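You operate a simulated robot arm through the tools that you are given. There is no shell and no other tool. Be economical: measure what you need, move in short steps, check, and stop when the job is done.

You are at the controls of a simulated robot arm. One attempt, no reset.

Task
Rivet both ends of the nameplate on the UNIT 1 bracket and lay it in the blue tray.
Fine: rivet die, one stroke at each mark, hands out of the press throat, slide back out.
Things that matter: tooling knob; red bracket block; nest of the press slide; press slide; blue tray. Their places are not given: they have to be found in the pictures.

Only the result counts: the job must be done as asked and must still hold three seconds after the hand-in. Knocking over, shifting, dropping, spilling or breaking anything else fails it.

Robot
A 7-joint arm with a two-finger parallel gripper, fixed in place. Base frame: the origin is at the foot of the arm, x ahead of it, y to its left, z up; the work surface is at about z = 0. Units: cm, degrees, N and s.
With the tool pointing down near the work surface it reaches from about 24 to 62 cm from the base axis. Its first joint turns from -66.0 to 66.0 degrees. Payload 2.6 kg.
Tool frame: the origin (TCP) lies between the finger pads and is the grasp point; the fingertips stand 3 cm ahead of it; z points along the fingers, y is the line along which they close. The gripper opens to 9.4 cm. The fingers are 2.8 cm wide and 1 cm thick; the gripper's body (5 by 9.6 cm) begins 5.5 cm behind the TCP.
Orientation is that of the tool frame in the base frame, as a unit quaternion [w, x, y, z]. With the fingers straight down and closing along the base's y, the tool's x points along the base's -x, its y along +y and its z along -z.

Tools
- The arm moves only by the tool step_arm. Its argument "motion" is a list of rows, each an object (a shift or turn left out is 0, a gripper value left out holds the last) with "delta_pos": the shift along the base's x, y, z in cm, a list of three; "dr": the turn, a rotation vector about the base's x, y, z in degrees, a list of three. In form: [{"delta_pos": [x, y, z], "dr": [ax, ay, az]}, ...]. A call has 1 to 10 rows; each row shifts and turns the commanded pose from where the row before left it. "jaw" is the closure in counts, from 0 (fully open) to 255 (shut), set as the call begins (left out, the last holds). A row lasts 0.2 s, in which the tool goes at most 5 cm and 8.6 degrees; a call with a longer step from one row to the next is refused whole, and so is a gripper value outside its range. Where a pose cannot be reached the arm comes as near as it can. A force on the tool above 60 N (or 10 N above the force at the start of the call, whichever is more), or a blocked arm, ends the call early, and 0.2 s more pass. The fingers move at their own pace (about 7.2 cm/s each) and stop on an object; they squeeze with about 26 N. The grip force told is the motor's: it shows also when the fingers shut on nothing. Time passes only in rows, and 0.2 s behind the last, so rows that do not move let the fingers close. The reply holds the time, the measured pose of the TCP, the force on the tool along the base axes, the opening and the grip force, in the units named above and with some noise.
- Cameras (640 x 400 px; columns grow to the right, rows downward): "scene" is fixed at [2.6, 42.39, 56.63]; the picture's right is [-0.85, -0.53, 0.00], its down [-0.28, 0.46, -0.84] and it looks along [0.44, -0.72, -0.54] (base axes); focal length 269 px, centre (320, 200). "wrist" rides on the gripper at [-3.7, 0, -5.8] in the tool frame; the picture's right is [0.00, -1.00, 0.00], its down [0.97, 0.00, -0.24] and it looks along [0.24, 0.00, 0.97] (tool axes); focal length 218 px, centre (320, 200).
- get_image(camera): a new picture of that camera. It takes no simulated time.
- pixel_to_xyz(camera, pixels): there is no depth. For up to 12 entries [column, row, z] of the newest picture of that camera ("zoom" is the newest enlarged one), the place [x, y] in the base frame at which the ray of that pixel passes the height z, good to about 0.2 cm. It takes no simulated time.
- close_up(camera, box): a new picture of the part [left, top, right, bottom] of that camera's present view, enlarged. It takes no simulated time.
- finish_job(): hands the job in; it is judged then, once.

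Work in short steps. Measure before you move; look again where a grasp or a placing could have gone wrong, and mend it. You have 80 turns and 54 pictures in all, those below and enlarged ones among them. Open the gripper and draw the arm clear of the work before you hand the job in, unless the task says otherwise; then end with one line.

The tools are called by a JSON object that holds its "name" and its "arguments". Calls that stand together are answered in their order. step_arm: Moves the arm, as the interface text tells. Its arguments: {"type":"object","properties":{"motion":{"type":"array","items":{"type":"object","properties":{"delta_pos":{"type":"array","items":{"type":"number"}},"dr":{"type":"array","items":{"type":"number"}}}}},"jaw":{"type":"number"}},"required":["motion"]} The other tools are called the same way: get_image (camera) takes a picture; pixel_to_xyz (camera, pixels) gives the place at which the rays of pixels pass given heights; close_up (camera, box) takes an enlarged picture of a part of a camera's view; finish_job () hands the job in.

At the start:

```text
clock: 0.0
position: [28.15, -9.1, 42.79]
orientation: [0.001, -0.001, 1.0, 0.0]
force: [-1.0, -0.1, 0.0]
gripper_width: 9.43
grasp_force: 0.1
```

scene: 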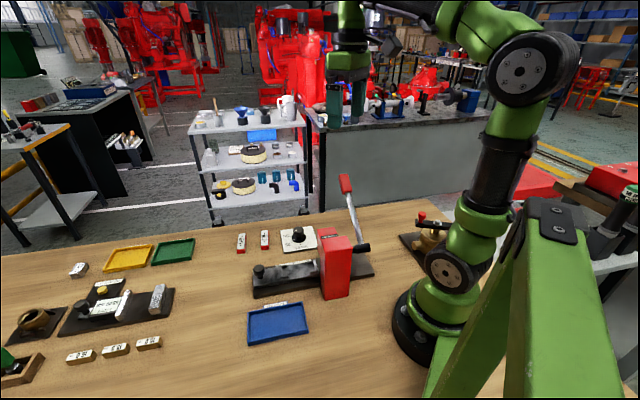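
wrist: 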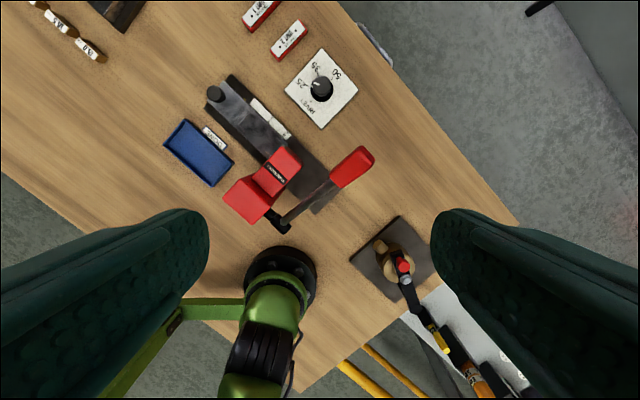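

The scene shows a press with a slide, a knob plate, two red blocks and a blue tray. I'll take close-ups of these to read the details.

{"name": "close_up", "arguments": {"camera": "scene", "box": [220, 160, 400, 350]}}

{"name": "close_up", "arguments": {"camera": "wrist", "box": [150, 0, 390, 240]}}

```text
2.11 times, centred on (310, 255) of scene
```

zoom: 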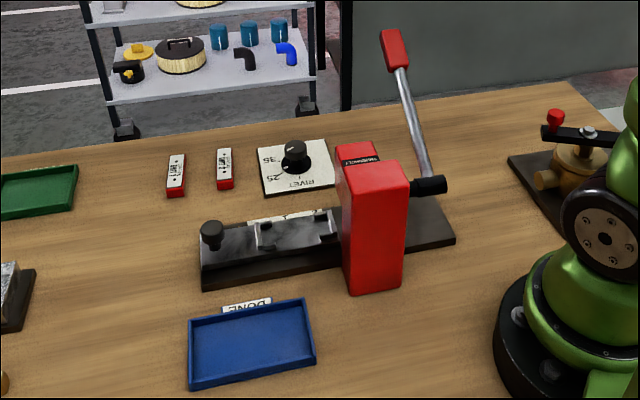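

```text
1.67 times, centred on (270, 120) of wrist
```

zoom: 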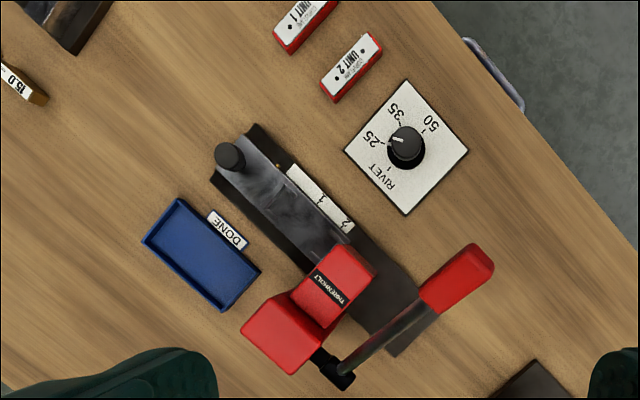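

I'll locate the main features roughly from this wrist zoom.

{"name": "pixel_to_xyz", "arguments": {"camera": "zoom", "pixels": [[405, 148, 1], [405, 148, 4], [230, 155, 4], [230, 155, 6], [305, 22, 2], [350, 68, 2], [202, 255, 0.5], [320, 198, 2], [345, 222, 2], [457, 280, 15], [340, 375, 10], [300, 320, 15]]}}

{"name": "close_up", "arguments": {"camera": "scene", "box": [230, 220, 380, 310]}}

```text
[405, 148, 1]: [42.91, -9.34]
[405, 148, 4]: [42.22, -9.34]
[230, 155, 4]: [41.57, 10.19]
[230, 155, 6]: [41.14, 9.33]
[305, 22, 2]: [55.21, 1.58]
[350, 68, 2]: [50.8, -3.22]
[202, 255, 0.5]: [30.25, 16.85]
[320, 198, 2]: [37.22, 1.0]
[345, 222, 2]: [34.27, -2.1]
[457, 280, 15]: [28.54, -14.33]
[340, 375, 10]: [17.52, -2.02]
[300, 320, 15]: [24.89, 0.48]
```

```text
4.27 times, centred on (305, 265) of scene
```

zoom: 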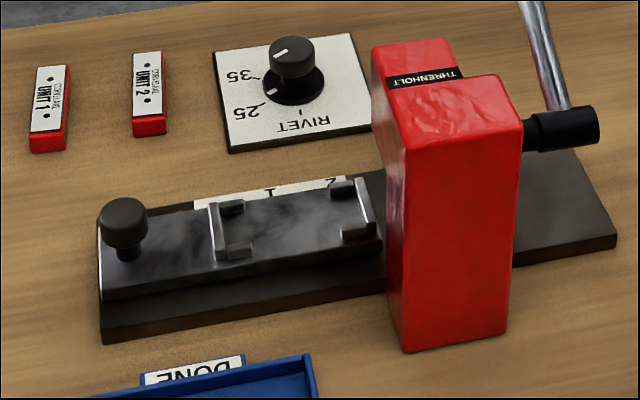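

The knob is near (42.4,-9.3), and the UNIT 1 block near (55,1.6). I'll move forward over the work, then lower for a closer look.

{"name": "step_arm", "arguments": {"motion": [{"delta_pos": [4, 1, -2]}, {"delta_pos": [4, 1, -2]}, {"delta_pos": [3, 1, -3]}, {"delta_pos": [0, 1, -4]}, {"delta_pos": [0, 1, -4]}]}}

{"name": "get_image", "arguments": {"camera": "wrist"}}

```text
clock: 1.2
position: [39.07, -4.1, 27.85]
orientation: [0.001, 0.0, 1.0, 0.0]
force: [0.0, -0.4, -0.2]
gripper_width: 9.43
grasp_force: 0.1
```

```text
48 pictures are left
```

wrist: 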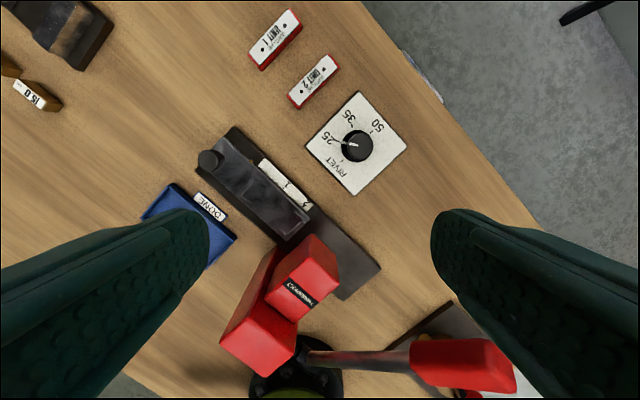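

{"name": "close_up", "arguments": {"camera": "wrist", "box": [290, 80, 418, 208]}}

{"name": "close_up", "arguments": {"camera": "wrist", "box": [190, 110, 390, 250]}}

{"name": "close_up", "arguments": {"camera": "wrist", "box": [220, 0, 360, 120]}}

```text
3.12 times, centred on (354, 144) of wrist
```

zoom: 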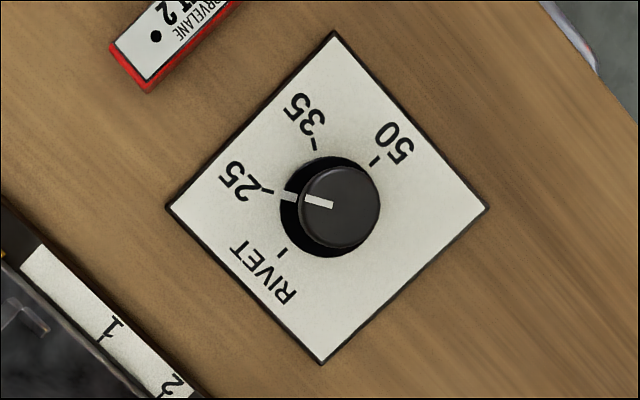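

```text
2.86 times, centred on (290, 180) of wrist
```

zoom: 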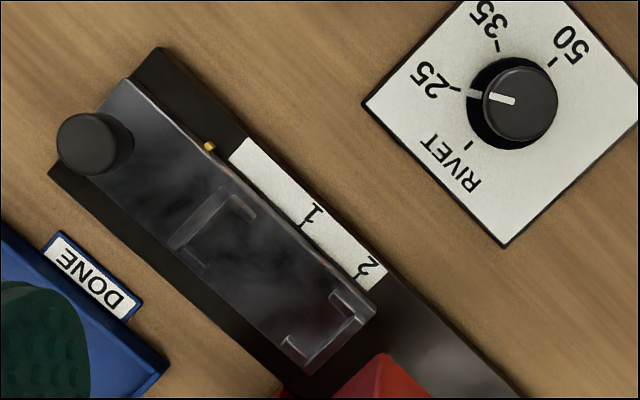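

```text
3.33 times, centred on (290, 60) of wrist
```

zoom: 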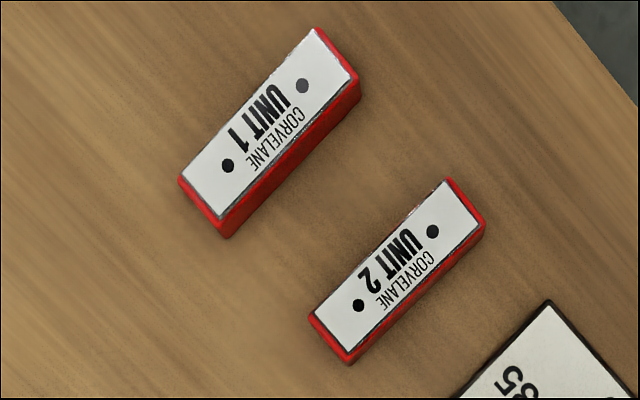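

Knob pointer is at 25 and must go to RIVET. Measuring UNIT 1 in this zoom.

{"name": "pixel_to_xyz", "arguments": {"camera": "zoom", "pixels": [[315, 28, 2], [352, 78, 2], [219, 217, 2], [182, 181, 2], [227, 165, 2], [302, 86, 2], [228, 238, 0], [359, 98, 0], [219, 217, 1.5], [352, 78, 1.5], [219, 217, 2.5], [352, 78, 2.5]]}}

{"name": "close_up", "arguments": {"camera": "wrist", "box": [190, 110, 390, 250]}}

{"name": "close_up", "arguments": {"camera": "scene", "box": [225, 220, 275, 260]}}

```text
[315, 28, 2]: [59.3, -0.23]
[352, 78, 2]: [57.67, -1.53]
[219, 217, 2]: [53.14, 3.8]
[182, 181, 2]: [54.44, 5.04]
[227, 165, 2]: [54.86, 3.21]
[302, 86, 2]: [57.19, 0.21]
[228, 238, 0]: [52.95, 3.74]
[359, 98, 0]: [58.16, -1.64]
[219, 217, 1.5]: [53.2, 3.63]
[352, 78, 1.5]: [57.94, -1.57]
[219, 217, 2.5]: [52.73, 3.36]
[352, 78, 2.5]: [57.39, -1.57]
```

```text
2.86 times, centred on (290, 180) of wrist
```

zoom: 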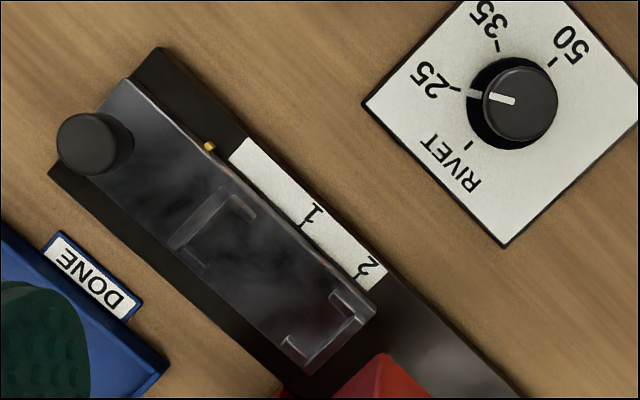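

```text
10.00 times, centred on (250, 240) of scene
```

zoom: 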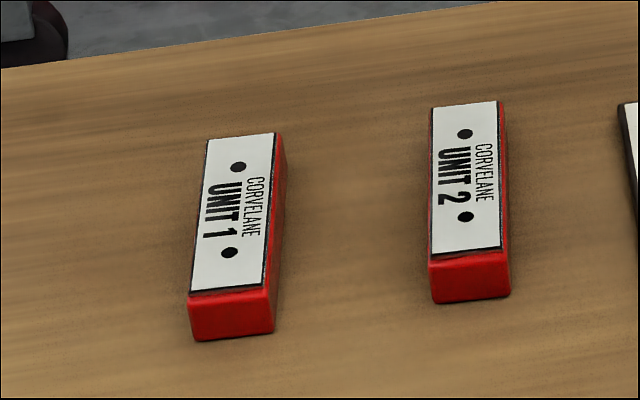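

Computing positions of the knob, slide and index features using the full wrist picture.

{"name": "pixel_to_xyz", "arguments": {"camera": "wrist", "pixels": [[361, 146.2, 3], [361, 146.2, 4], [356.4, 144.6, 0.5], [342.4, 160.6, 0.5], [208.9, 160, 6], [208.9, 160, 5], [251.2, 161.5, 2], [284.1, 188.4, 2], [302.6, 206.9, 2], [309.2, 215, 3], [286.5, 241.2, 3], [223.6, 137.3, 3]]}}

{"name": "pixel_to_xyz", "arguments": {"camera": "scene", "pixels": [[298.5, 232, 3], [298.5, 232, 4], [298.5, 232, 2], [259, 270, 4], [259, 270, 5], [259, 270, 6]]}}

```text
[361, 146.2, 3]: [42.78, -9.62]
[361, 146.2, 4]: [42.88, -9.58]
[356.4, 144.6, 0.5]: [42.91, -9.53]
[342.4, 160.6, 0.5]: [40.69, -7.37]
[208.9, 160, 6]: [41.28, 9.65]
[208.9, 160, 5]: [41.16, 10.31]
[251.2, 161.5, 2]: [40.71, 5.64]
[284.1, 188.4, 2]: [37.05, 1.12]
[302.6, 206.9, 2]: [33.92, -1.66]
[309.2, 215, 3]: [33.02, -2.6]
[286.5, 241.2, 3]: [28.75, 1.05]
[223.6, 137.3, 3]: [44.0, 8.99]
```

```text
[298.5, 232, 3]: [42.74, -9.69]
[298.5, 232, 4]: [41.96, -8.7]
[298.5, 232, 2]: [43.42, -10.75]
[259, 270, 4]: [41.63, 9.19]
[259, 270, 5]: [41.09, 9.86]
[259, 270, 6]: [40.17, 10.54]
```

Tooling knob is at about (42.85,-9.6), top z≈3; RIVET is +60° (CCW seen from above) from 25. I'll move above it with a −30° pre-turn and partly closed jaws.

{"name": "step_arm", "arguments": {"motion": [{"delta_pos": [0.9, -1.3, -4], "dr": [0, 0, -7.5]}, {"delta_pos": [0.9, -1.4, -4], "dr": [0, 0, -7.5]}, {"delta_pos": [1, -1.4, -4], "dr": [0, 0, -7.5]}, {"delta_pos": [1, -1.4, -4], "dr": [0, 0, -7.5]}], "jaw": 95}}

{"name": "get_image", "arguments": {"camera": "wrist"}}

```text
clock: 2.2
position: [43.01, -9.61, 11.77]
orientation: [0.0, 0.259, 0.966, 0.0]
force: [0.2, -0.1, -0.6]
gripper_width: 5.9
grasp_force: 0.0
```

```text
42 pictures are left
```

wrist: 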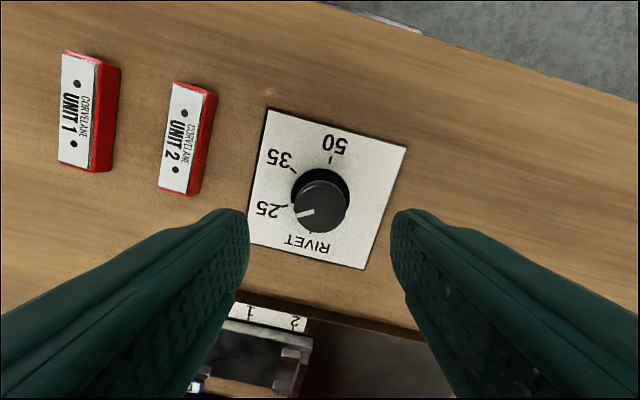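

{"name": "pixel_to_xyz", "arguments": {"camera": "wrist", "pixels": [[321, 206, 3], [321, 206, 2.5], [321, 188, 0.5], [328, 188, 0.5], [295, 206, 3], [347, 206, 3]]}}

{"name": "close_up", "arguments": {"camera": "wrist", "box": [230, 100, 410, 280]}}

```text
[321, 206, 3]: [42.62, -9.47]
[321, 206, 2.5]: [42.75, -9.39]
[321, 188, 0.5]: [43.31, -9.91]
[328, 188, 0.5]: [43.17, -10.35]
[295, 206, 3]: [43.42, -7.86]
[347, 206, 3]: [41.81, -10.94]
```

```text
2.22 times, centred on (320, 190) of wrist
```

zoom: 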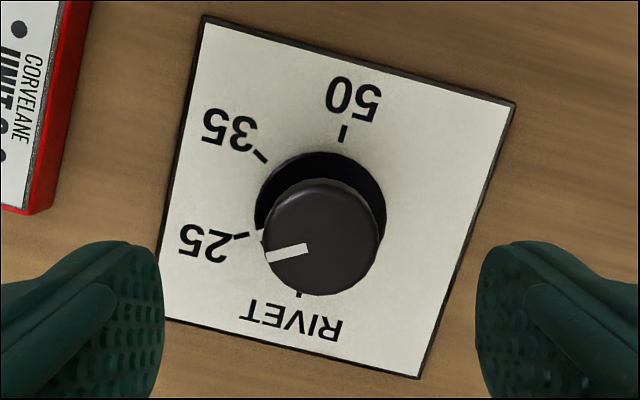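

The knob lies midway between the fingers at column 320, and the ticks are 60° apart. I descend to z≈4.1 and close.

{"name": "step_arm", "arguments": {"motion": [{"delta_pos": [-0.05, 0, -3]}, {"delta_pos": [-0.05, 0, -2.6]}, {"delta_pos": [0, 0, -2.1]}]}}

{"name": "step_arm", "arguments": {"motion": [{}, {}, {}, {}], "jaw": 255}}

```text
clock: 3.0
position: [42.67, -9.83, 3.98]
orientation: [0.0, 0.258, 0.966, 0.0]
force: [0.2, 0.0, -1.1]
gripper_width: 5.9
grasp_force: 0.1
```

```text
clock: 4.0
position: [42.86, -9.56, 4.1]
orientation: [0.002, 0.256, 0.967, 0.001]
force: [16.1, 14.4, -13.8]
gripper_width: 4.52
grasp_force: 44.7
```

The grip closed at 4.5 cm with a 21 N side force, so it is probably on the skirt and off centre. I'll open, rise a bit, shift, and regrip.

{"name": "step_arm", "arguments": {"motion": [{}, {}, {"delta_pos": [0.1, 0.15, 0.6]}], "jaw": 95}}

{"name": "step_arm", "arguments": {"motion": [{}, {}, {}, {}], "jaw": 255}}

{"name": "get_image", "arguments": {"camera": "wrist"}}

```text
clock: 4.8
position: [42.81, -9.56, 4.52]
orientation: [-0.001, 0.259, 0.966, -0.001]
force: [0.2, -0.4, -0.2]
gripper_width: 5.89
grasp_force: 0.0
```

```text
clock: 5.8
position: [42.76, -9.6, 4.71]
orientation: [0.001, 0.258, 0.966, 0.001]
force: [0.7, 0.3, 0.4]
gripper_width: 3.38
grasp_force: 45.0
```

```text
40 pictures are left
```

wrist: 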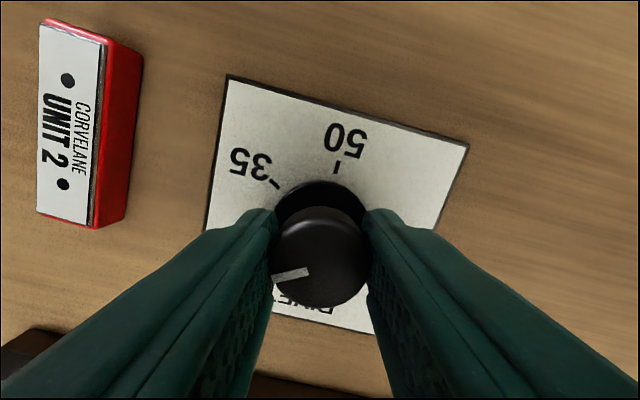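

Now the grip is 3.38 cm with no side force, so it is on the knob proper. I turn it +60°.

{"name": "step_arm", "arguments": {"motion": [{"dr": [0, 0, 7.5]}, {"dr": [0, 0, 7.5]}, {"dr": [0, 0, 7.5]}, {"dr": [0, 0, 7.5]}, {"dr": [0, 0, 7.5]}, {"dr": [0, 0, 7.5]}, {"dr": [0, 0, 7.5]}, {"dr": [0, 0, 7.5]}, {}]}}

{"name": "step_arm", "arguments": {"motion": [{}, {}, {"delta_pos": [0, 0, 3]}, {"delta_pos": [0, 0, 4]}, {"delta_pos": [0, 0, 4]}], "jaw": 95}}

{"name": "close_up", "arguments": {"camera": "wrist", "box": [200, 80, 440, 280]}}

```text
clock: 7.8
position: [42.9, -9.56, 4.64]
orientation: [0.0, -0.26, 0.966, 0.0]
force: [-15.9, 8.4, 9.0]
gripper_width: 3.39
grasp_force: 45.2
```

```text
clock: 9.0
position: [42.97, -9.61, 15.85]
orientation: [0.001, -0.26, 0.966, 0.0]
force: [-0.3, 0.6, -0.3]
gripper_width: 5.88
grasp_force: 0.0
```

```text
2.00 times, centred on (320, 180) of wrist
```

zoom: 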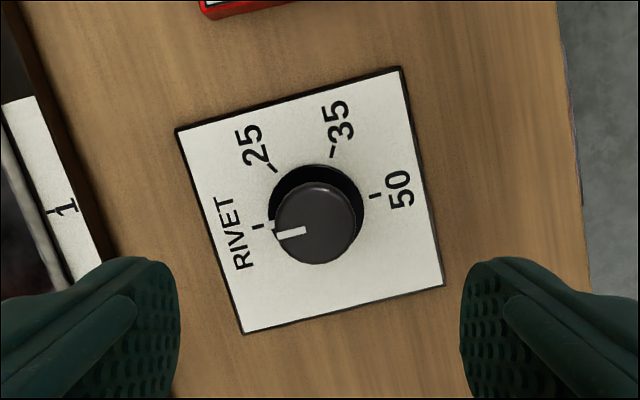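

The pointer is now at RIVET. Next I move above UNIT 1 (≈56.1, 1.8), turned −78° so the fingers close across its width.

{"name": "step_arm", "arguments": {"motion": [{"delta_pos": [1.3, 1.1, 0], "dr": [0, 0, -7.8]}, {"delta_pos": [1.3, 1.1, 0], "dr": [0, 0, -7.8]}, {"delta_pos": [1.3, 1.1, 0], "dr": [0, 0, -7.8]}, {"delta_pos": [1.3, 1.1, 0], "dr": [0, 0, -7.8]}, {"delta_pos": [1.3, 1.1, 0], "dr": [0, 0, -7.8]}, {"delta_pos": [1.3, 1.1, 0], "dr": [0, 0, -7.8]}, {"delta_pos": [1.3, 1.2, 0], "dr": [0, 0, -7.8]}, {"delta_pos": [1.3, 1.2, 0], "dr": [0, 0, -7.8]}, {"delta_pos": [1.3, 1.2, -1], "dr": [0, 0, -7.8]}, {"delta_pos": [1.4, 1.2, -1], "dr": [0, 0, -7.8]}], "jaw": 110}}

{"name": "get_image", "arguments": {"camera": "wrist"}}

```text
clock: 11.2
position: [56.04, 1.84, 13.91]
orientation: [0.0, 0.407, 0.913, 0.0]
force: [0.0, 0.6, -0.6]
gripper_width: 5.35
grasp_force: 0.1
```

```text
38 pictures are left
```

wrist: 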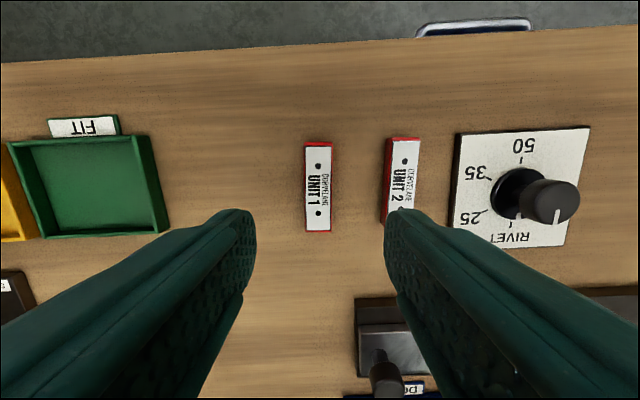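

{"name": "pixel_to_xyz", "arguments": {"camera": "wrist", "pixels": [[305, 146, 1.8], [333, 146, 1.8], [305, 231, 1.8], [332, 231, 1.8], [318, 166, 1.8], [318, 212, 1.8]]}}

{"name": "close_up", "arguments": {"camera": "wrist", "box": [260, 120, 420, 250]}}

```text
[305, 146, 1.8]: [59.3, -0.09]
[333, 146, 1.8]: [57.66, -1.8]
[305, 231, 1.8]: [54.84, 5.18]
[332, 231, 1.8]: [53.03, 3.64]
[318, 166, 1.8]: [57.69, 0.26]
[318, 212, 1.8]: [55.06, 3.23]
```

```text
3.08 times, centred on (340, 185) of wrist
```

zoom: 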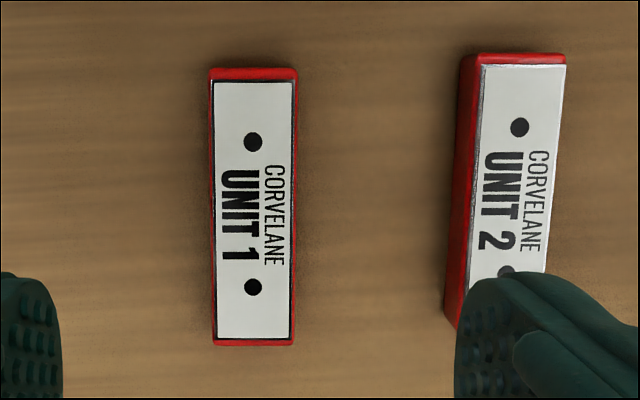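

UNIT 1 is centred at (56.2,1.75) and aligned with the fingers. I descend and grip.

{"name": "step_arm", "arguments": {"motion": [{"delta_pos": [0.1, -0.05, -4]}, {"delta_pos": [0.05, -0.05, -4]}, {"delta_pos": [0, 0, -2.3]}, {}]}}

{"name": "step_arm", "arguments": {"motion": [{}, {}, {}, {}], "jaw": 255}}

{"name": "get_image", "arguments": {"camera": "wrist"}}

```text
clock: 12.2
position: [56.16, 1.72, 3.16]
orientation: [0.0, 0.406, 0.914, -0.001]
force: [0.9, 0.3, 0.8]
gripper_width: 5.34
grasp_force: 0.1
```

```text
clock: 13.2
position: [56.02, 1.77, 3.3]
orientation: [0.0, 0.406, 0.914, 0.0]
force: [-0.7, -0.2, -0.5]
gripper_width: 2.34
grasp_force: 26.0
```

```text
36 pictures are left
```

wrist: 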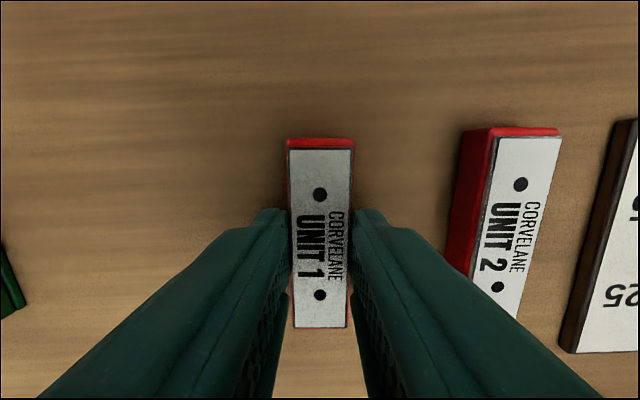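

Gripped at 2.34 cm. I lift straight up, then carry it toward the nest while turning it +94.5°.

{"name": "step_arm", "arguments": {"motion": [{"delta_pos": [0, 0, 4]}, {"delta_pos": [0, 0, 4]}, {"delta_pos": [0, 0, 4]}, {"delta_pos": [0, 0, 3]}]}}

{"name": "step_arm", "arguments": {"motion": [{"delta_pos": [-1.5, 0.5, 0], "dr": [0, 0, 8.5]}, {"delta_pos": [-1.5, 0.5, 0], "dr": [0, 0, 8.5]}, {"delta_pos": [-1.5, 0.5, 0], "dr": [0, 0, 8.5]}, {"delta_pos": [-1.5, 0.5, 0], "dr": [0, 0, 8.5]}, {"delta_pos": [-1.5, 0.5, 0], "dr": [0, 0, 8.5]}, {"delta_pos": [-1.5, 0.5, 0], "dr": [0, 0, 8.5]}, {"delta_pos": [-1.5, 0.5, 0], "dr": [0, 0, 8.5]}, {"delta_pos": [-1.5, 0.5, 0], "dr": [0, 0, 8.5]}, {"delta_pos": [-1.5, 0.5, 0], "dr": [0, 0, 8.5]}, {"delta_pos": [-1.5, 0.5, 0], "dr": [0, 0, 8.5]}]}}

{"name": "step_arm", "arguments": {"motion": [{"delta_pos": [-1.5, 0, 0], "dr": [0, 0, 8.5]}, {"delta_pos": [-1.5, 0, 0], "dr": [0, 0, 1]}]}}

{"name": "get_image", "arguments": {"camera": "wrist"}}

{"name": "get_image", "arguments": {"camera": "scene"}}

```text
clock: 14.2
position: [56.25, 1.78, 18.38]
orientation: [0.001, 0.406, 0.914, -0.001]
force: [0.6, 0.3, -1.4]
gripper_width: 2.35
grasp_force: 25.7
```

```text
clock: 16.4
position: [41.05, 6.83, 18.18]
orientation: [0.001, -0.32, 0.947, -0.001]
force: [-0.7, 0.3, -1.0]
gripper_width: 2.34
grasp_force: 26.2
```

```text
clock: 17.0
position: [38.12, 6.65, 18.26]
orientation: [0.001, -0.396, 0.918, 0.0]
force: [-0.2, -0.4, -0.8]
gripper_width: 2.36
grasp_force: 26.2
```

```text
35 pictures are left
```

wrist: 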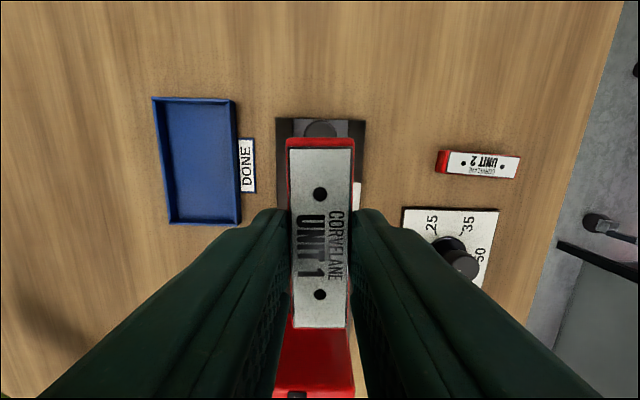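

```text
34 pictures are left
```

scene: 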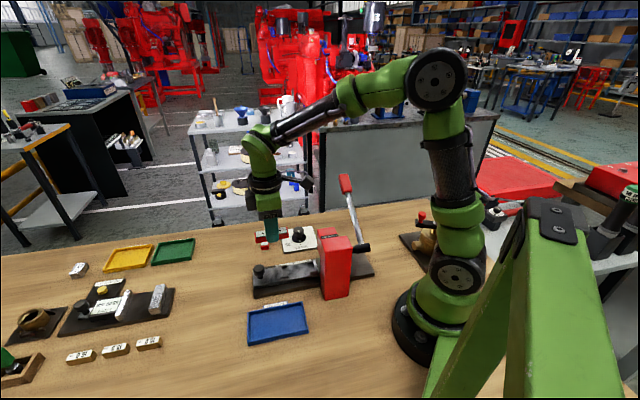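

The block is lined up with the slide axis in view. I zoom the scene camera on the nest to measure it.

{"name": "close_up", "arguments": {"camera": "scene", "box": [245, 240, 345, 305]}}

{"name": "pixel_to_xyz", "arguments": {"camera": "wrist", "pixels": [[276, 120, 1], [366, 120, 1], [276, 120, 0.5], [366, 120, 0.5], [320, 128, 5], [320, 128, 4.5]]}}

```text
6.15 times, centred on (295, 272) of scene
```

zoom: 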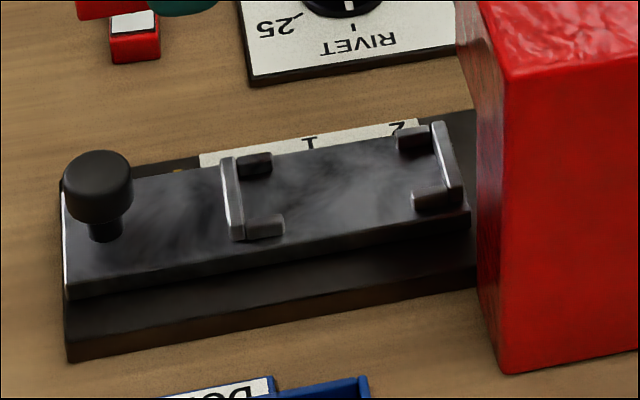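

```text
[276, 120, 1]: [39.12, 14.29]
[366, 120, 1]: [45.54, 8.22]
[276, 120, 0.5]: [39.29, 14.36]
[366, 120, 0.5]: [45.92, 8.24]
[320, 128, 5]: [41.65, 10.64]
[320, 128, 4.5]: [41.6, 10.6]
```

{"name": "pixel_to_xyz", "arguments": {"camera": "zoom", "pixels": [[470, 206, 2.5], [470, 206, 3], [470, 206, 3.5], [66, 285, 3], [66, 285, 3.5], [240, 238, 3], [460, 200, 3], [238, 158, 4], [437, 124, 4], [310, 150, 2], [392, 133, 2], [66, 315, 2]]}}

```text
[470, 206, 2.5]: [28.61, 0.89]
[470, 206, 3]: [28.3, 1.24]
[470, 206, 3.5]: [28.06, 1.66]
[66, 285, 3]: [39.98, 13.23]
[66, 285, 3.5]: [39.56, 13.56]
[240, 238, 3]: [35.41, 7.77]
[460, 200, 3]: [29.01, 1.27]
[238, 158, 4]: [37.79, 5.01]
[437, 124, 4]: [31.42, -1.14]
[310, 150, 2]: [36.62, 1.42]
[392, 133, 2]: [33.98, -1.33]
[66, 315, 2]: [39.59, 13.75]
```

Slide axis is at 46.5° and the nest centre roughly (33.4,3.2). I shift sideways so the block doesn't hide the nest and take a sharper view.

{"name": "step_arm", "arguments": {"motion": [{"delta_pos": [0, -4, 0]}, {"delta_pos": [-0.6, -4, 0]}, {"delta_pos": [-0.6, -3.5, 0]}]}}

{"name": "get_image", "arguments": {"camera": "wrist"}}

```text
clock: 17.8
position: [36.81, -4.57, 18.24]
orientation: [0.001, -0.397, 0.918, 0.001]
force: [0.4, -0.2, -1.0]
gripper_width: 2.36
grasp_force: 26.0
```

```text
32 pictures are left
```

wrist: 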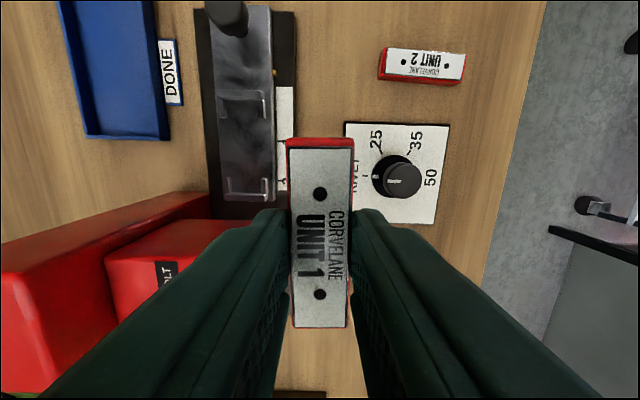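

{"name": "close_up", "arguments": {"camera": "wrist", "box": [180, 60, 320, 220]}}

```text
2.50 times, centred on (250, 140) of wrist
```

zoom: 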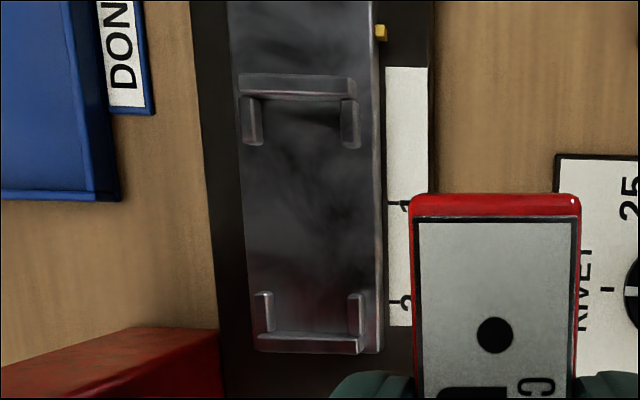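

{"name": "pixel_to_xyz", "arguments": {"camera": "zoom", "pixels": [[262, 99, 2.6], [340, 99, 2.6], [274, 331, 2.6], [350, 331, 2.6], [383, 33, 2], [405, 203, 1.8], [405, 301, 1.8], [262, 99, 3.4], [340, 99, 3.4], [274, 331, 3.4], [350, 331, 3.4], [383, 33, 2.5]]}}

```text
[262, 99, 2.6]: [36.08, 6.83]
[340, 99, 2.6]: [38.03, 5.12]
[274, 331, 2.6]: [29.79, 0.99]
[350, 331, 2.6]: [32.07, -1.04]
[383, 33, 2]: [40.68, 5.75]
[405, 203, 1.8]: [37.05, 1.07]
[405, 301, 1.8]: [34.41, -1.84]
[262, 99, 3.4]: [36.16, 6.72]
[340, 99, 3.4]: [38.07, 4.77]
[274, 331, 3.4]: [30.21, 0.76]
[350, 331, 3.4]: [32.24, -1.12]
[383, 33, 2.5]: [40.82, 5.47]
```

The nest interior is ≈8.4×2.8 cm, centred at (34.0,3.0), and the tick spacing of 3.9 matches the hole spacing. I check where the block's holes sit relative to the TCP.

{"name": "pixel_to_xyz", "arguments": {"camera": "wrist", "pixels": [[320, 194, 16.8], [320, 294, 16.8], [288, 149, 16.8], [353, 149, 16.8], [293, 328, 16.8], [348, 328, 16.8]]}}

{"name": "pixel_to_xyz", "arguments": {"camera": "scene", "pixels": [[336, 237, 13], [336, 237, 14], [336, 237, 15], [336, 237, 16], [361, 246, 10], [361, 246, 12]]}}

```text
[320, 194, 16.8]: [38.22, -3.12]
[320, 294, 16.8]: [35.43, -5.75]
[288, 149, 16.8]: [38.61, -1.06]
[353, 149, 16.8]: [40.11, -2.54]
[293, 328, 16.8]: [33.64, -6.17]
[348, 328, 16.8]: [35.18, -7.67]
```

```text
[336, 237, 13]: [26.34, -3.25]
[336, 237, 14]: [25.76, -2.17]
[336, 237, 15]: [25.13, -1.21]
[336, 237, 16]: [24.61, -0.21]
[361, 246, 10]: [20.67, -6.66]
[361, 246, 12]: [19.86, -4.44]
```

TCP and hole midpoint nearly coincide, so the target TCP is ≈(34.0,2.87). I check how close the press head's front face is before descending.

{"name": "close_up", "arguments": {"camera": "wrist", "box": [0, 170, 300, 390]}}

{"name": "close_up", "arguments": {"camera": "scene", "box": [300, 160, 400, 310]}}

```text
1.82 times, centred on (150, 280) of wrist
```

zoom: 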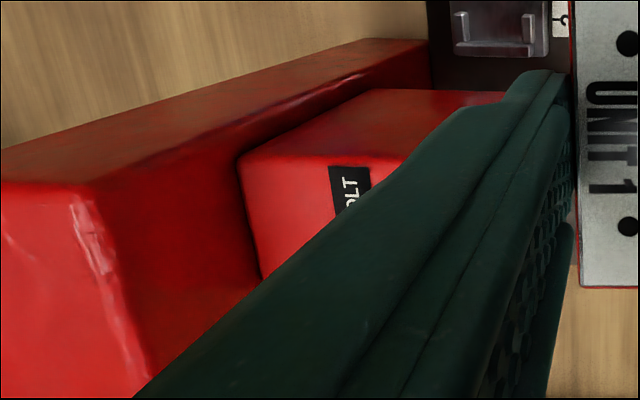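

```text
2.67 times, centred on (350, 235) of scene
```

zoom: 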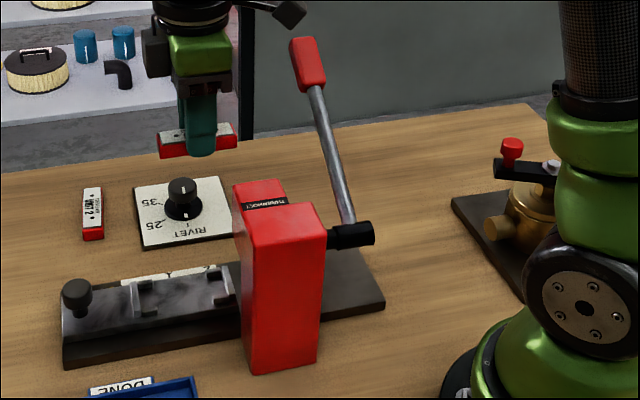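

The head front face is ~5 cm beyond the nest centre, so there is enough room. I move over the nest and come down to just above it.

{"name": "step_arm", "arguments": {"motion": [{"delta_pos": [-0.5, 2.4, 0]}, {"delta_pos": [-1.1, 2.5, 0]}, {"delta_pos": [-1.2, 2.5, 0]}, {"delta_pos": [0, 0, -4]}, {"delta_pos": [0, 0, -4]}, {"delta_pos": [0, 0, -1.5]}, {}]}}

{"name": "get_image", "arguments": {"camera": "wrist"}}

{"name": "close_up", "arguments": {"camera": "scene", "box": [245, 220, 345, 305]}}

```text
clock: 19.4
position: [34.2, 2.72, 8.63]
orientation: [0.001, -0.396, 0.918, 0.0]
force: [0.2, 0.0, -1.8]
gripper_width: 2.35
grasp_force: 26.1
```

```text
28 pictures are left
```

wrist: 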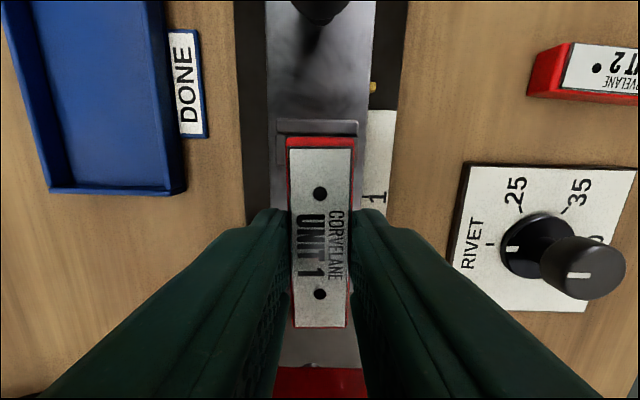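

```text
4.71 times, centred on (295, 262) of scene
```

zoom: 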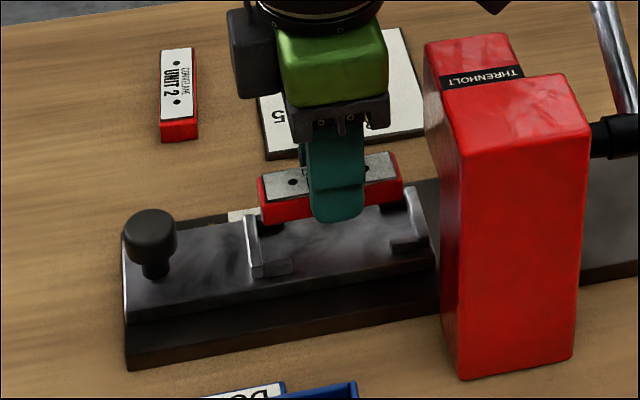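

{"name": "pixel_to_xyz", "arguments": {"camera": "wrist", "pixels": [[277, 120, 3.4], [358, 120, 3.4], [277, 135, 3.4], [358, 135, 3.4], [320, 194, 7.2], [320, 294, 7.2]]}}

```text
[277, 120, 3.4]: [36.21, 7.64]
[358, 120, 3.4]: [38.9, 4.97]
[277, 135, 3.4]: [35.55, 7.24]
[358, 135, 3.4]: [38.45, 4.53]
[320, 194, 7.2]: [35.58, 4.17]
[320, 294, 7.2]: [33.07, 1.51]
```

Offsets are ≈0.1–0.2 cm; I correct them and lower slowly onto the slide.

{"name": "step_arm", "arguments": {"motion": [{"delta_pos": [-0.2, -0.08, 0]}, {"delta_pos": [0, 0, -1]}, {"delta_pos": [0, 0, -1]}, {"delta_pos": [0, 0, -0.4]}, {}]}}

{"name": "close_up", "arguments": {"camera": "scene", "box": [255, 230, 345, 300]}}

```text
clock: 20.6
position: [33.87, 2.56, 6.34]
orientation: [0.001, -0.396, 0.918, 0.001]
force: [-0.2, 0.3, -1.4]
gripper_width: 2.34
grasp_force: 26.1
```

```text
5.71 times, centred on (300, 265) of scene
```

zoom: 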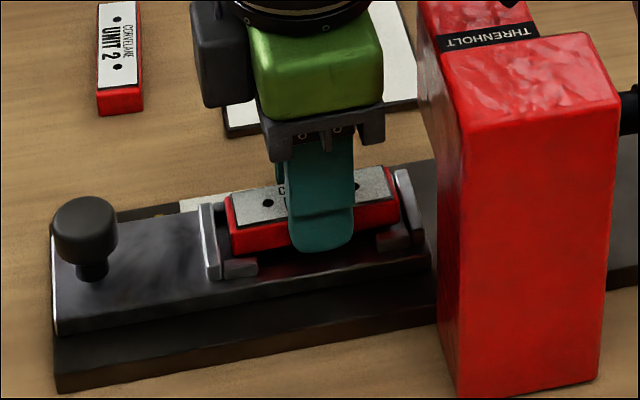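

The block sits between the end walls; I keep lowering in small increments until contact.

{"name": "step_arm", "arguments": {"motion": [{"delta_pos": [0, 0, -0.2]}, {}, {"delta_pos": [0, 0, -0.15]}, {}]}}

{"name": "step_arm", "arguments": {"motion": [{"delta_pos": [0, 0, -0.15]}, {}, {"delta_pos": [0, 0, -0.1]}, {}]}}

```text
clock: 21.6
position: [33.91, 2.52, 6.06]
orientation: [0.001, -0.395, 0.919, 0.001]
force: [0.2, 0.0, -1.1]
gripper_width: 2.36
grasp_force: 26.0
```

```text
clock: 22.6
position: [33.9, 2.72, 5.88]
orientation: [0.001, -0.395, 0.919, -0.001]
force: [-6.0, -2.4, 16.2]
gripper_width: 2.35
grasp_force: 25.8
```

Contact at z≈5.88 (Fz 16 N). I look before releasing.

{"name": "close_up", "arguments": {"camera": "scene", "box": [265, 235, 335, 290]}}

{"name": "get_image", "arguments": {"camera": "wrist"}}

```text
7.27 times, centred on (300, 262) of scene
```

zoom: 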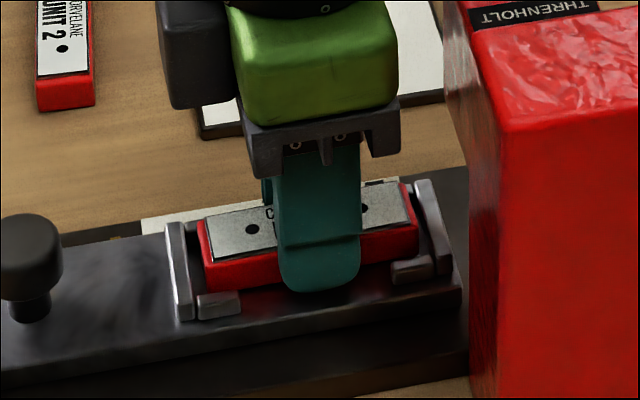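

```text
24 pictures are left
```

wrist: 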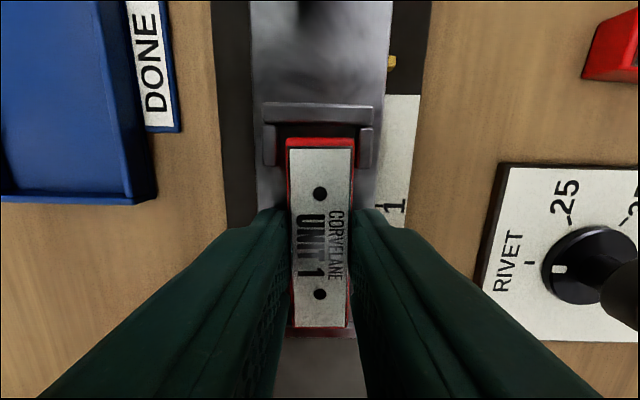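

The block is down, between the walls, and slightly nearer the right lip. I nudge it 0.1 cm left, release, and rise.

{"name": "step_arm", "arguments": {"motion": [{"delta_pos": [-0.07, 0.07, 0.1]}, {"delta_pos": [0, 0, -0.05]}, {}]}}

{"name": "step_arm", "arguments": {"motion": [{}, {}, {"delta_pos": [0, 0, 1]}, {"delta_pos": [0, 0, 3]}, {"delta_pos": [1.5, 1.5, 3]}, {"delta_pos": [2, 2, 3]}, {"delta_pos": [2, 2, 2]}], "jaw": 130}}

{"name": "get_image", "arguments": {"camera": "wrist"}}

```text
clock: 23.4
position: [33.82, 2.58, 5.88]
orientation: [0.001, -0.395, 0.919, 0.0]
force: [0.6, -0.3, -1.4]
gripper_width: 2.38
grasp_force: 26.2
```

```text
clock: 25.0
position: [39.28, 7.92, 17.92]
orientation: [0.001, -0.396, 0.918, 0.0]
force: [-0.8, -0.2, -0.1]
gripper_width: 4.63
grasp_force: 0.1
```

```text
23 pictures are left
```

wrist: 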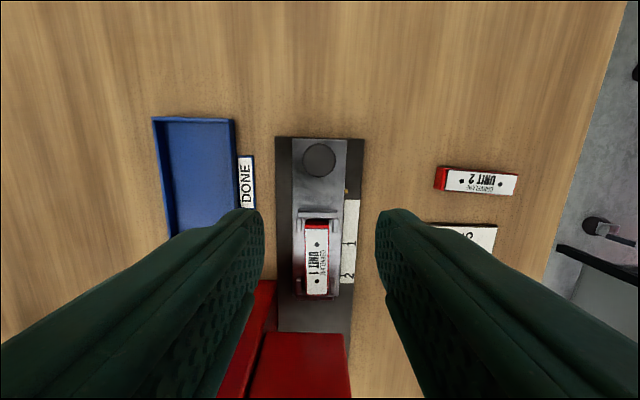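

{"name": "close_up", "arguments": {"camera": "wrist", "box": [265, 130, 375, 310]}}

```text
2.22 times, centred on (320, 220) of wrist
```

zoom: 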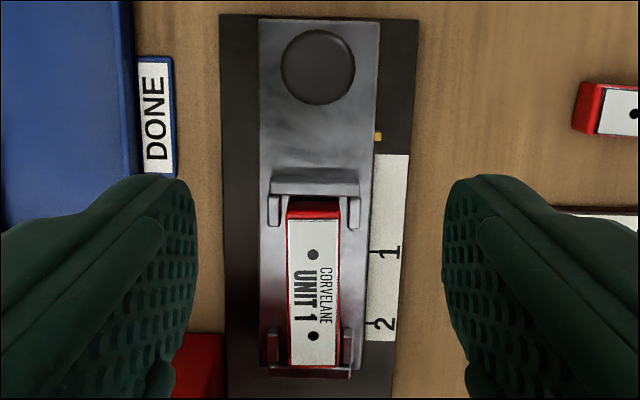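

The block is seated in the nest. I measure holes, index (brass, 378,136) and ticks.

{"name": "pixel_to_xyz", "arguments": {"camera": "zoom", "pixels": [[313, 254, 4.4], [313, 336, 4.4], [378, 136, 2], [385, 253, 1.8], [385, 324, 1.8], [318, 68, 5.2], [318, 68, 4.8], [300, 192, 3.6], [310, 367, 3.6], [336, 192, 3.6], [345, 366, 3.6]]}}

{"name": "close_up", "arguments": {"camera": "scene", "box": [245, 240, 345, 305]}}

```text
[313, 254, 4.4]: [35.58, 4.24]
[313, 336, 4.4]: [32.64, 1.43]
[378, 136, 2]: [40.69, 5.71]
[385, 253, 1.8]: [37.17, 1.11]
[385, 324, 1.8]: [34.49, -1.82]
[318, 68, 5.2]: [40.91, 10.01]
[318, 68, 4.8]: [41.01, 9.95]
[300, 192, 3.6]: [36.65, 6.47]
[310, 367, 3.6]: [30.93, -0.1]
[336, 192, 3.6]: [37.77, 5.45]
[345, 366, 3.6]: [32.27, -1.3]
```

```text
6.15 times, centred on (295, 272) of scene
```

zoom: 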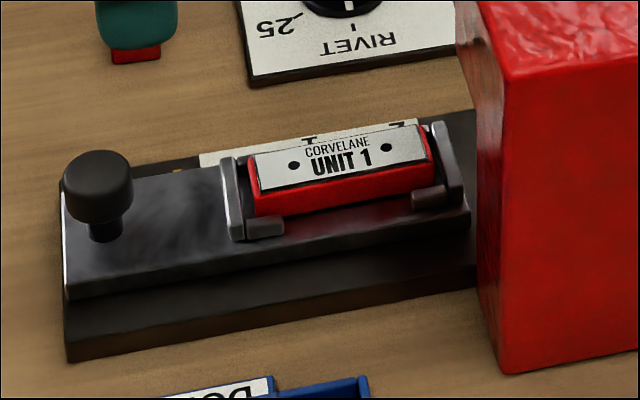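

The block is seated symmetrically. Travel from the index is ≈5.8 cm to mark 1 and ≈9.75 cm to mark 2. Now I grip the slide knob at (40.95,10.0).

{"name": "step_arm", "arguments": {"motion": [{"delta_pos": [0.8, 1.05, -4]}, {"delta_pos": [0.85, 1.0, -4]}, {"delta_pos": [0, 0, -2]}, {"delta_pos": [0, 0, -1.7]}, {}]}}

{"name": "step_arm", "arguments": {"motion": [{}, {}, {}, {}], "jaw": 255}}

{"name": "get_image", "arguments": {"camera": "wrist"}}

```text
clock: 26.2
position: [41.08, 9.95, 6.49]
orientation: [0.001, -0.396, 0.918, 0.001]
force: [-0.5, 0.9, -0.3]
gripper_width: 4.62
grasp_force: 0.2
```

```text
clock: 27.2
position: [41.01, 9.89, 6.46]
orientation: [0.001, -0.395, 0.918, 0.001]
force: [3.5, -1.9, -6.4]
gripper_width: 2.71
grasp_force: 45.3
```

```text
20 pictures are left
```

wrist: 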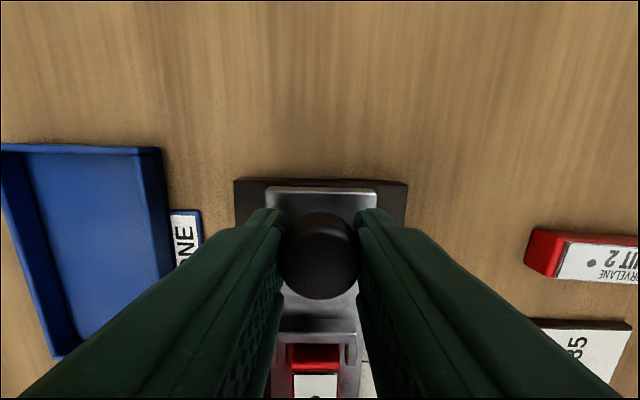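

The knob is gripped (2.71 cm). I push the slide 5 cm along (−0.688,−0.725), slowly.

{"name": "step_arm", "arguments": {"motion": [{"delta_pos": [-0.344, -0.363, 0]}, {"delta_pos": [-0.516, -0.544, 0]}, {"delta_pos": [-0.516, -0.544, 0]}, {"delta_pos": [-0.516, -0.544, 0]}, {"delta_pos": [-0.516, -0.544, 0]}, {"delta_pos": [-0.516, -0.544, 0]}, {"delta_pos": [-0.516, -0.544, 0]}, {}]}}

{"name": "close_up", "arguments": {"camera": "scene", "box": [245, 230, 345, 300]}}

```text
clock: 29.0
position: [37.75, 6.6, 6.28]
orientation: [0.002, -0.395, 0.919, 0.0]
force: [1.8, -1.1, 28.9]
gripper_width: 2.72
grasp_force: 45.2
```

```text
5.71 times, centred on (295, 265) of scene
```

zoom: 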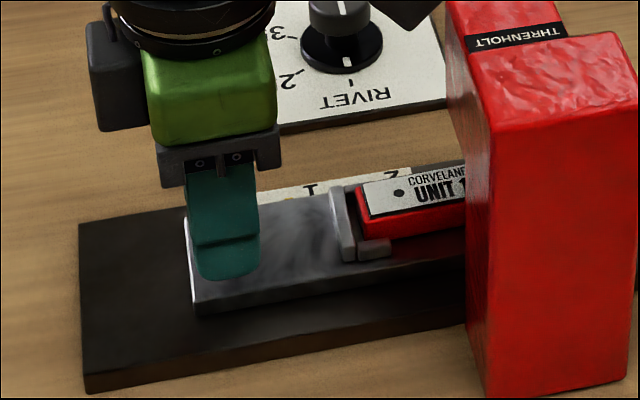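

{"name": "close_up", "arguments": {"camera": "scene", "box": [275, 245, 325, 277]}}

```text
12.50 times, centred on (300, 261) of scene
```

zoom: 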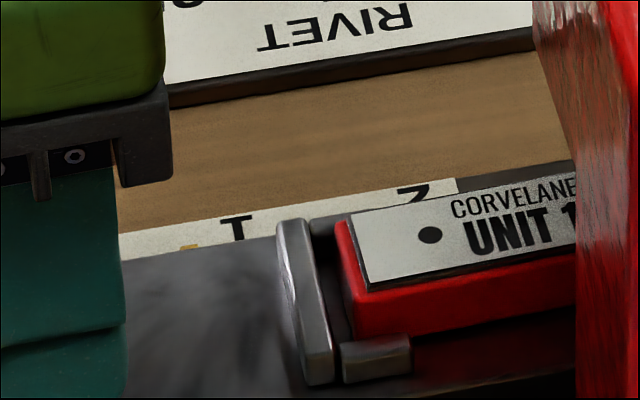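

The brass index is visible at (189,246), with tick "1" at ≈(238,240). I measure the gap.

{"name": "pixel_to_xyz", "arguments": {"camera": "zoom", "pixels": [[189, 246, 2], [238, 236, 1.8], [416, 195, 1.8], [189, 246, 1.8]]}}

```text
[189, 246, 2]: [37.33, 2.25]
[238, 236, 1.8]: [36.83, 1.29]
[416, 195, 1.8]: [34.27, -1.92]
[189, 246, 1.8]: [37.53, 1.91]
```

Gap is ≈1.0 cm. I push 1.0 cm more, easing z up by 0.1.

{"name": "step_arm", "arguments": {"motion": [{"delta_pos": [-0.344, -0.363, 0.1]}, {"delta_pos": [-0.344, -0.363, 0.05]}, {}]}}

{"name": "close_up", "arguments": {"camera": "scene", "box": [280, 247, 320, 272]}}

```text
clock: 29.8
position: [36.77, 5.7, 6.32]
orientation: [-0.001, -0.395, 0.919, 0.0]
force: [16.1, -11.6, -22.5]
gripper_width: 2.71
grasp_force: 45.3
```

```text
16.00 times, centred on (300, 260) of scene
```

zoom: 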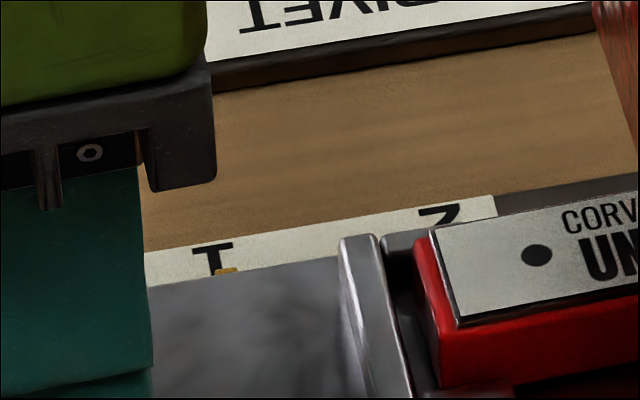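

{"name": "pixel_to_xyz", "arguments": {"camera": "zoom", "pixels": [[227, 271, 2], [227, 271, 2.3], [217, 264, 1.8], [213, 246, 1.8], [227, 271, 1.8]]}}

{"name": "close_up", "arguments": {"camera": "scene", "box": [288, 257, 304, 267]}}

```text
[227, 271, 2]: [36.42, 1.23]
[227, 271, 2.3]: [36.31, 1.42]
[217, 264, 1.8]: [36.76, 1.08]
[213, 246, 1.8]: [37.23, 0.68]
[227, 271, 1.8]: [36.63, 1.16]
```

```text
16.00 times, centred on (296, 262) of scene
```

zoom: 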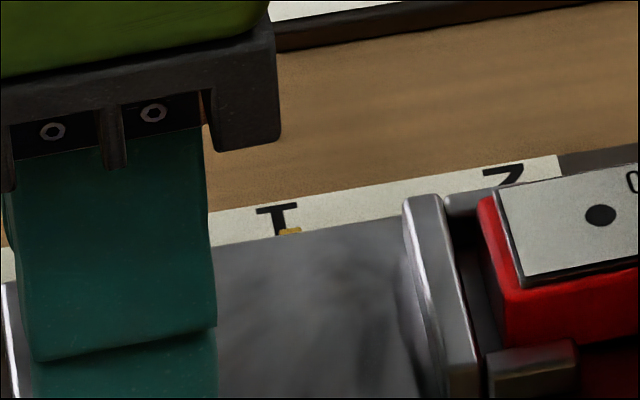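

The index looks ≈0.1 cm past mark 1. I back off 0.1 cm, release, rise and check from above.

{"name": "step_arm", "arguments": {"motion": [{"delta_pos": [0.07, 0.073, 0]}, {}]}}

{"name": "step_arm", "arguments": {"motion": [{}, {}, {"delta_pos": [0, 0, 2]}, {"delta_pos": [0, 0, 3]}, {"delta_pos": [0, 0, 3]}, {"delta_pos": [0, 0, 3]}], "jaw": 130}}

{"name": "close_up", "arguments": {"camera": "wrist", "box": [260, 140, 390, 300]}}

```text
clock: 30.4
position: [36.77, 5.82, 6.3]
orientation: [-0.002, -0.394, 0.919, -0.001]
force: [15.5, -18.9, -29.4]
gripper_width: 2.75
grasp_force: 44.9
```

```text
clock: 31.8
position: [36.87, 6.13, 17.37]
orientation: [0.0, -0.396, 0.918, 0.0]
force: [-0.2, -0.2, 0.4]
gripper_width: 4.6
grasp_force: 0.1
```

```text
2.50 times, centred on (325, 220) of wrist
```

zoom: 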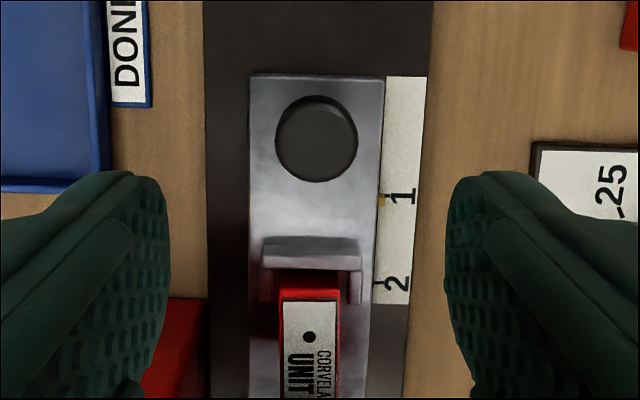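

Seen from above, the index (382,200) sits on tick 1 within about 0.05 cm after parallax. Now the lever: I estimate the handle centre at (29,−13.4,22) with its pivot near (19,−2.5,13.5). I rise clear and move above the handle, turning so the jaws close across the lever plane.

{"name": "step_arm", "arguments": {"motion": [{"delta_pos": [0, 0, 4], "dr": [0, 0, -8.2]}, {"delta_pos": [0, 0, 4], "dr": [0, 0, -8.2]}, {"delta_pos": [0, 0, 4], "dr": [0, 0, -8.2]}, {"delta_pos": [0, 0, 4], "dr": [0, 0, -8.2]}, {"delta_pos": [-1, -2.8, 0], "dr": [0, 0, -8.2]}, {"delta_pos": [-1, -2.8, 0], "dr": [0, 0, -8.2]}, {"delta_pos": [-1, -2.8, 0], "dr": [0, 0, -8.2]}, {"delta_pos": [-1, -2.8, 0], "dr": [0, 0, -8.2]}, {"delta_pos": [-1, -2.8, 0], "dr": [0, 0, -8.2]}, {"delta_pos": [-1, -2.8, 0], "dr": [0, 0, -8.2]}]}}

{"name": "step_arm", "arguments": {"motion": [{"delta_pos": [-1, -2.5, 0], "dr": [0, 0, -8.0]}, {}]}}

{"name": "get_image", "arguments": {"camera": "wrist"}}

{"name": "close_up", "arguments": {"camera": "scene", "box": [320, 160, 400, 260]}}

```text
clock: 34.0
position: [31.05, -10.95, 33.29]
orientation: [0.001, 0.305, 0.952, 0.0]
force: [-1.1, 0.3, 0.2]
gripper_width: 4.64
grasp_force: 0.1
```

```text
clock: 34.6
position: [29.97, -13.39, 33.21]
orientation: [0.001, 0.371, 0.929, 0.0]
force: [-0.8, 0.0, -0.1]
gripper_width: 4.59
grasp_force: 0.1
```

```text
14 pictures are left
```

wrist: 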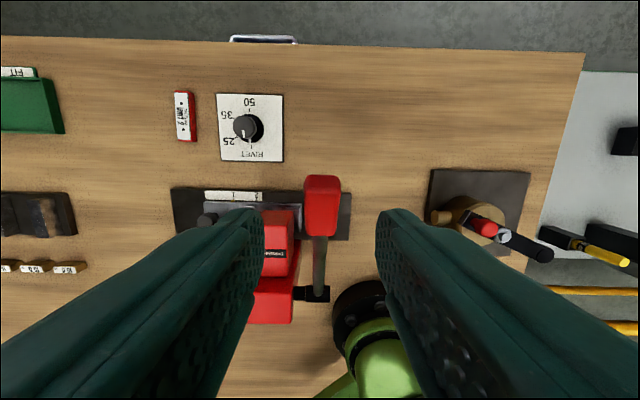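

```text
4.00 times, centred on (360, 210) of scene
```

zoom: 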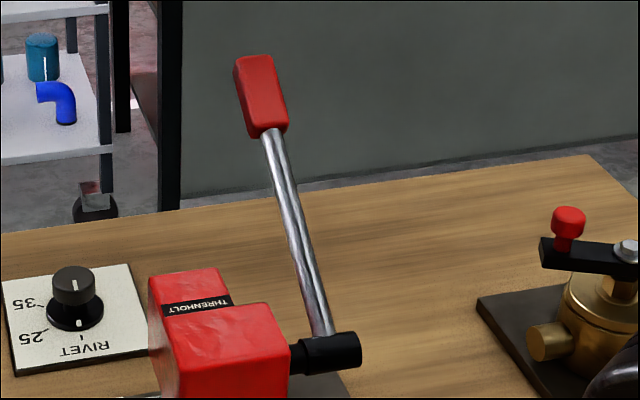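

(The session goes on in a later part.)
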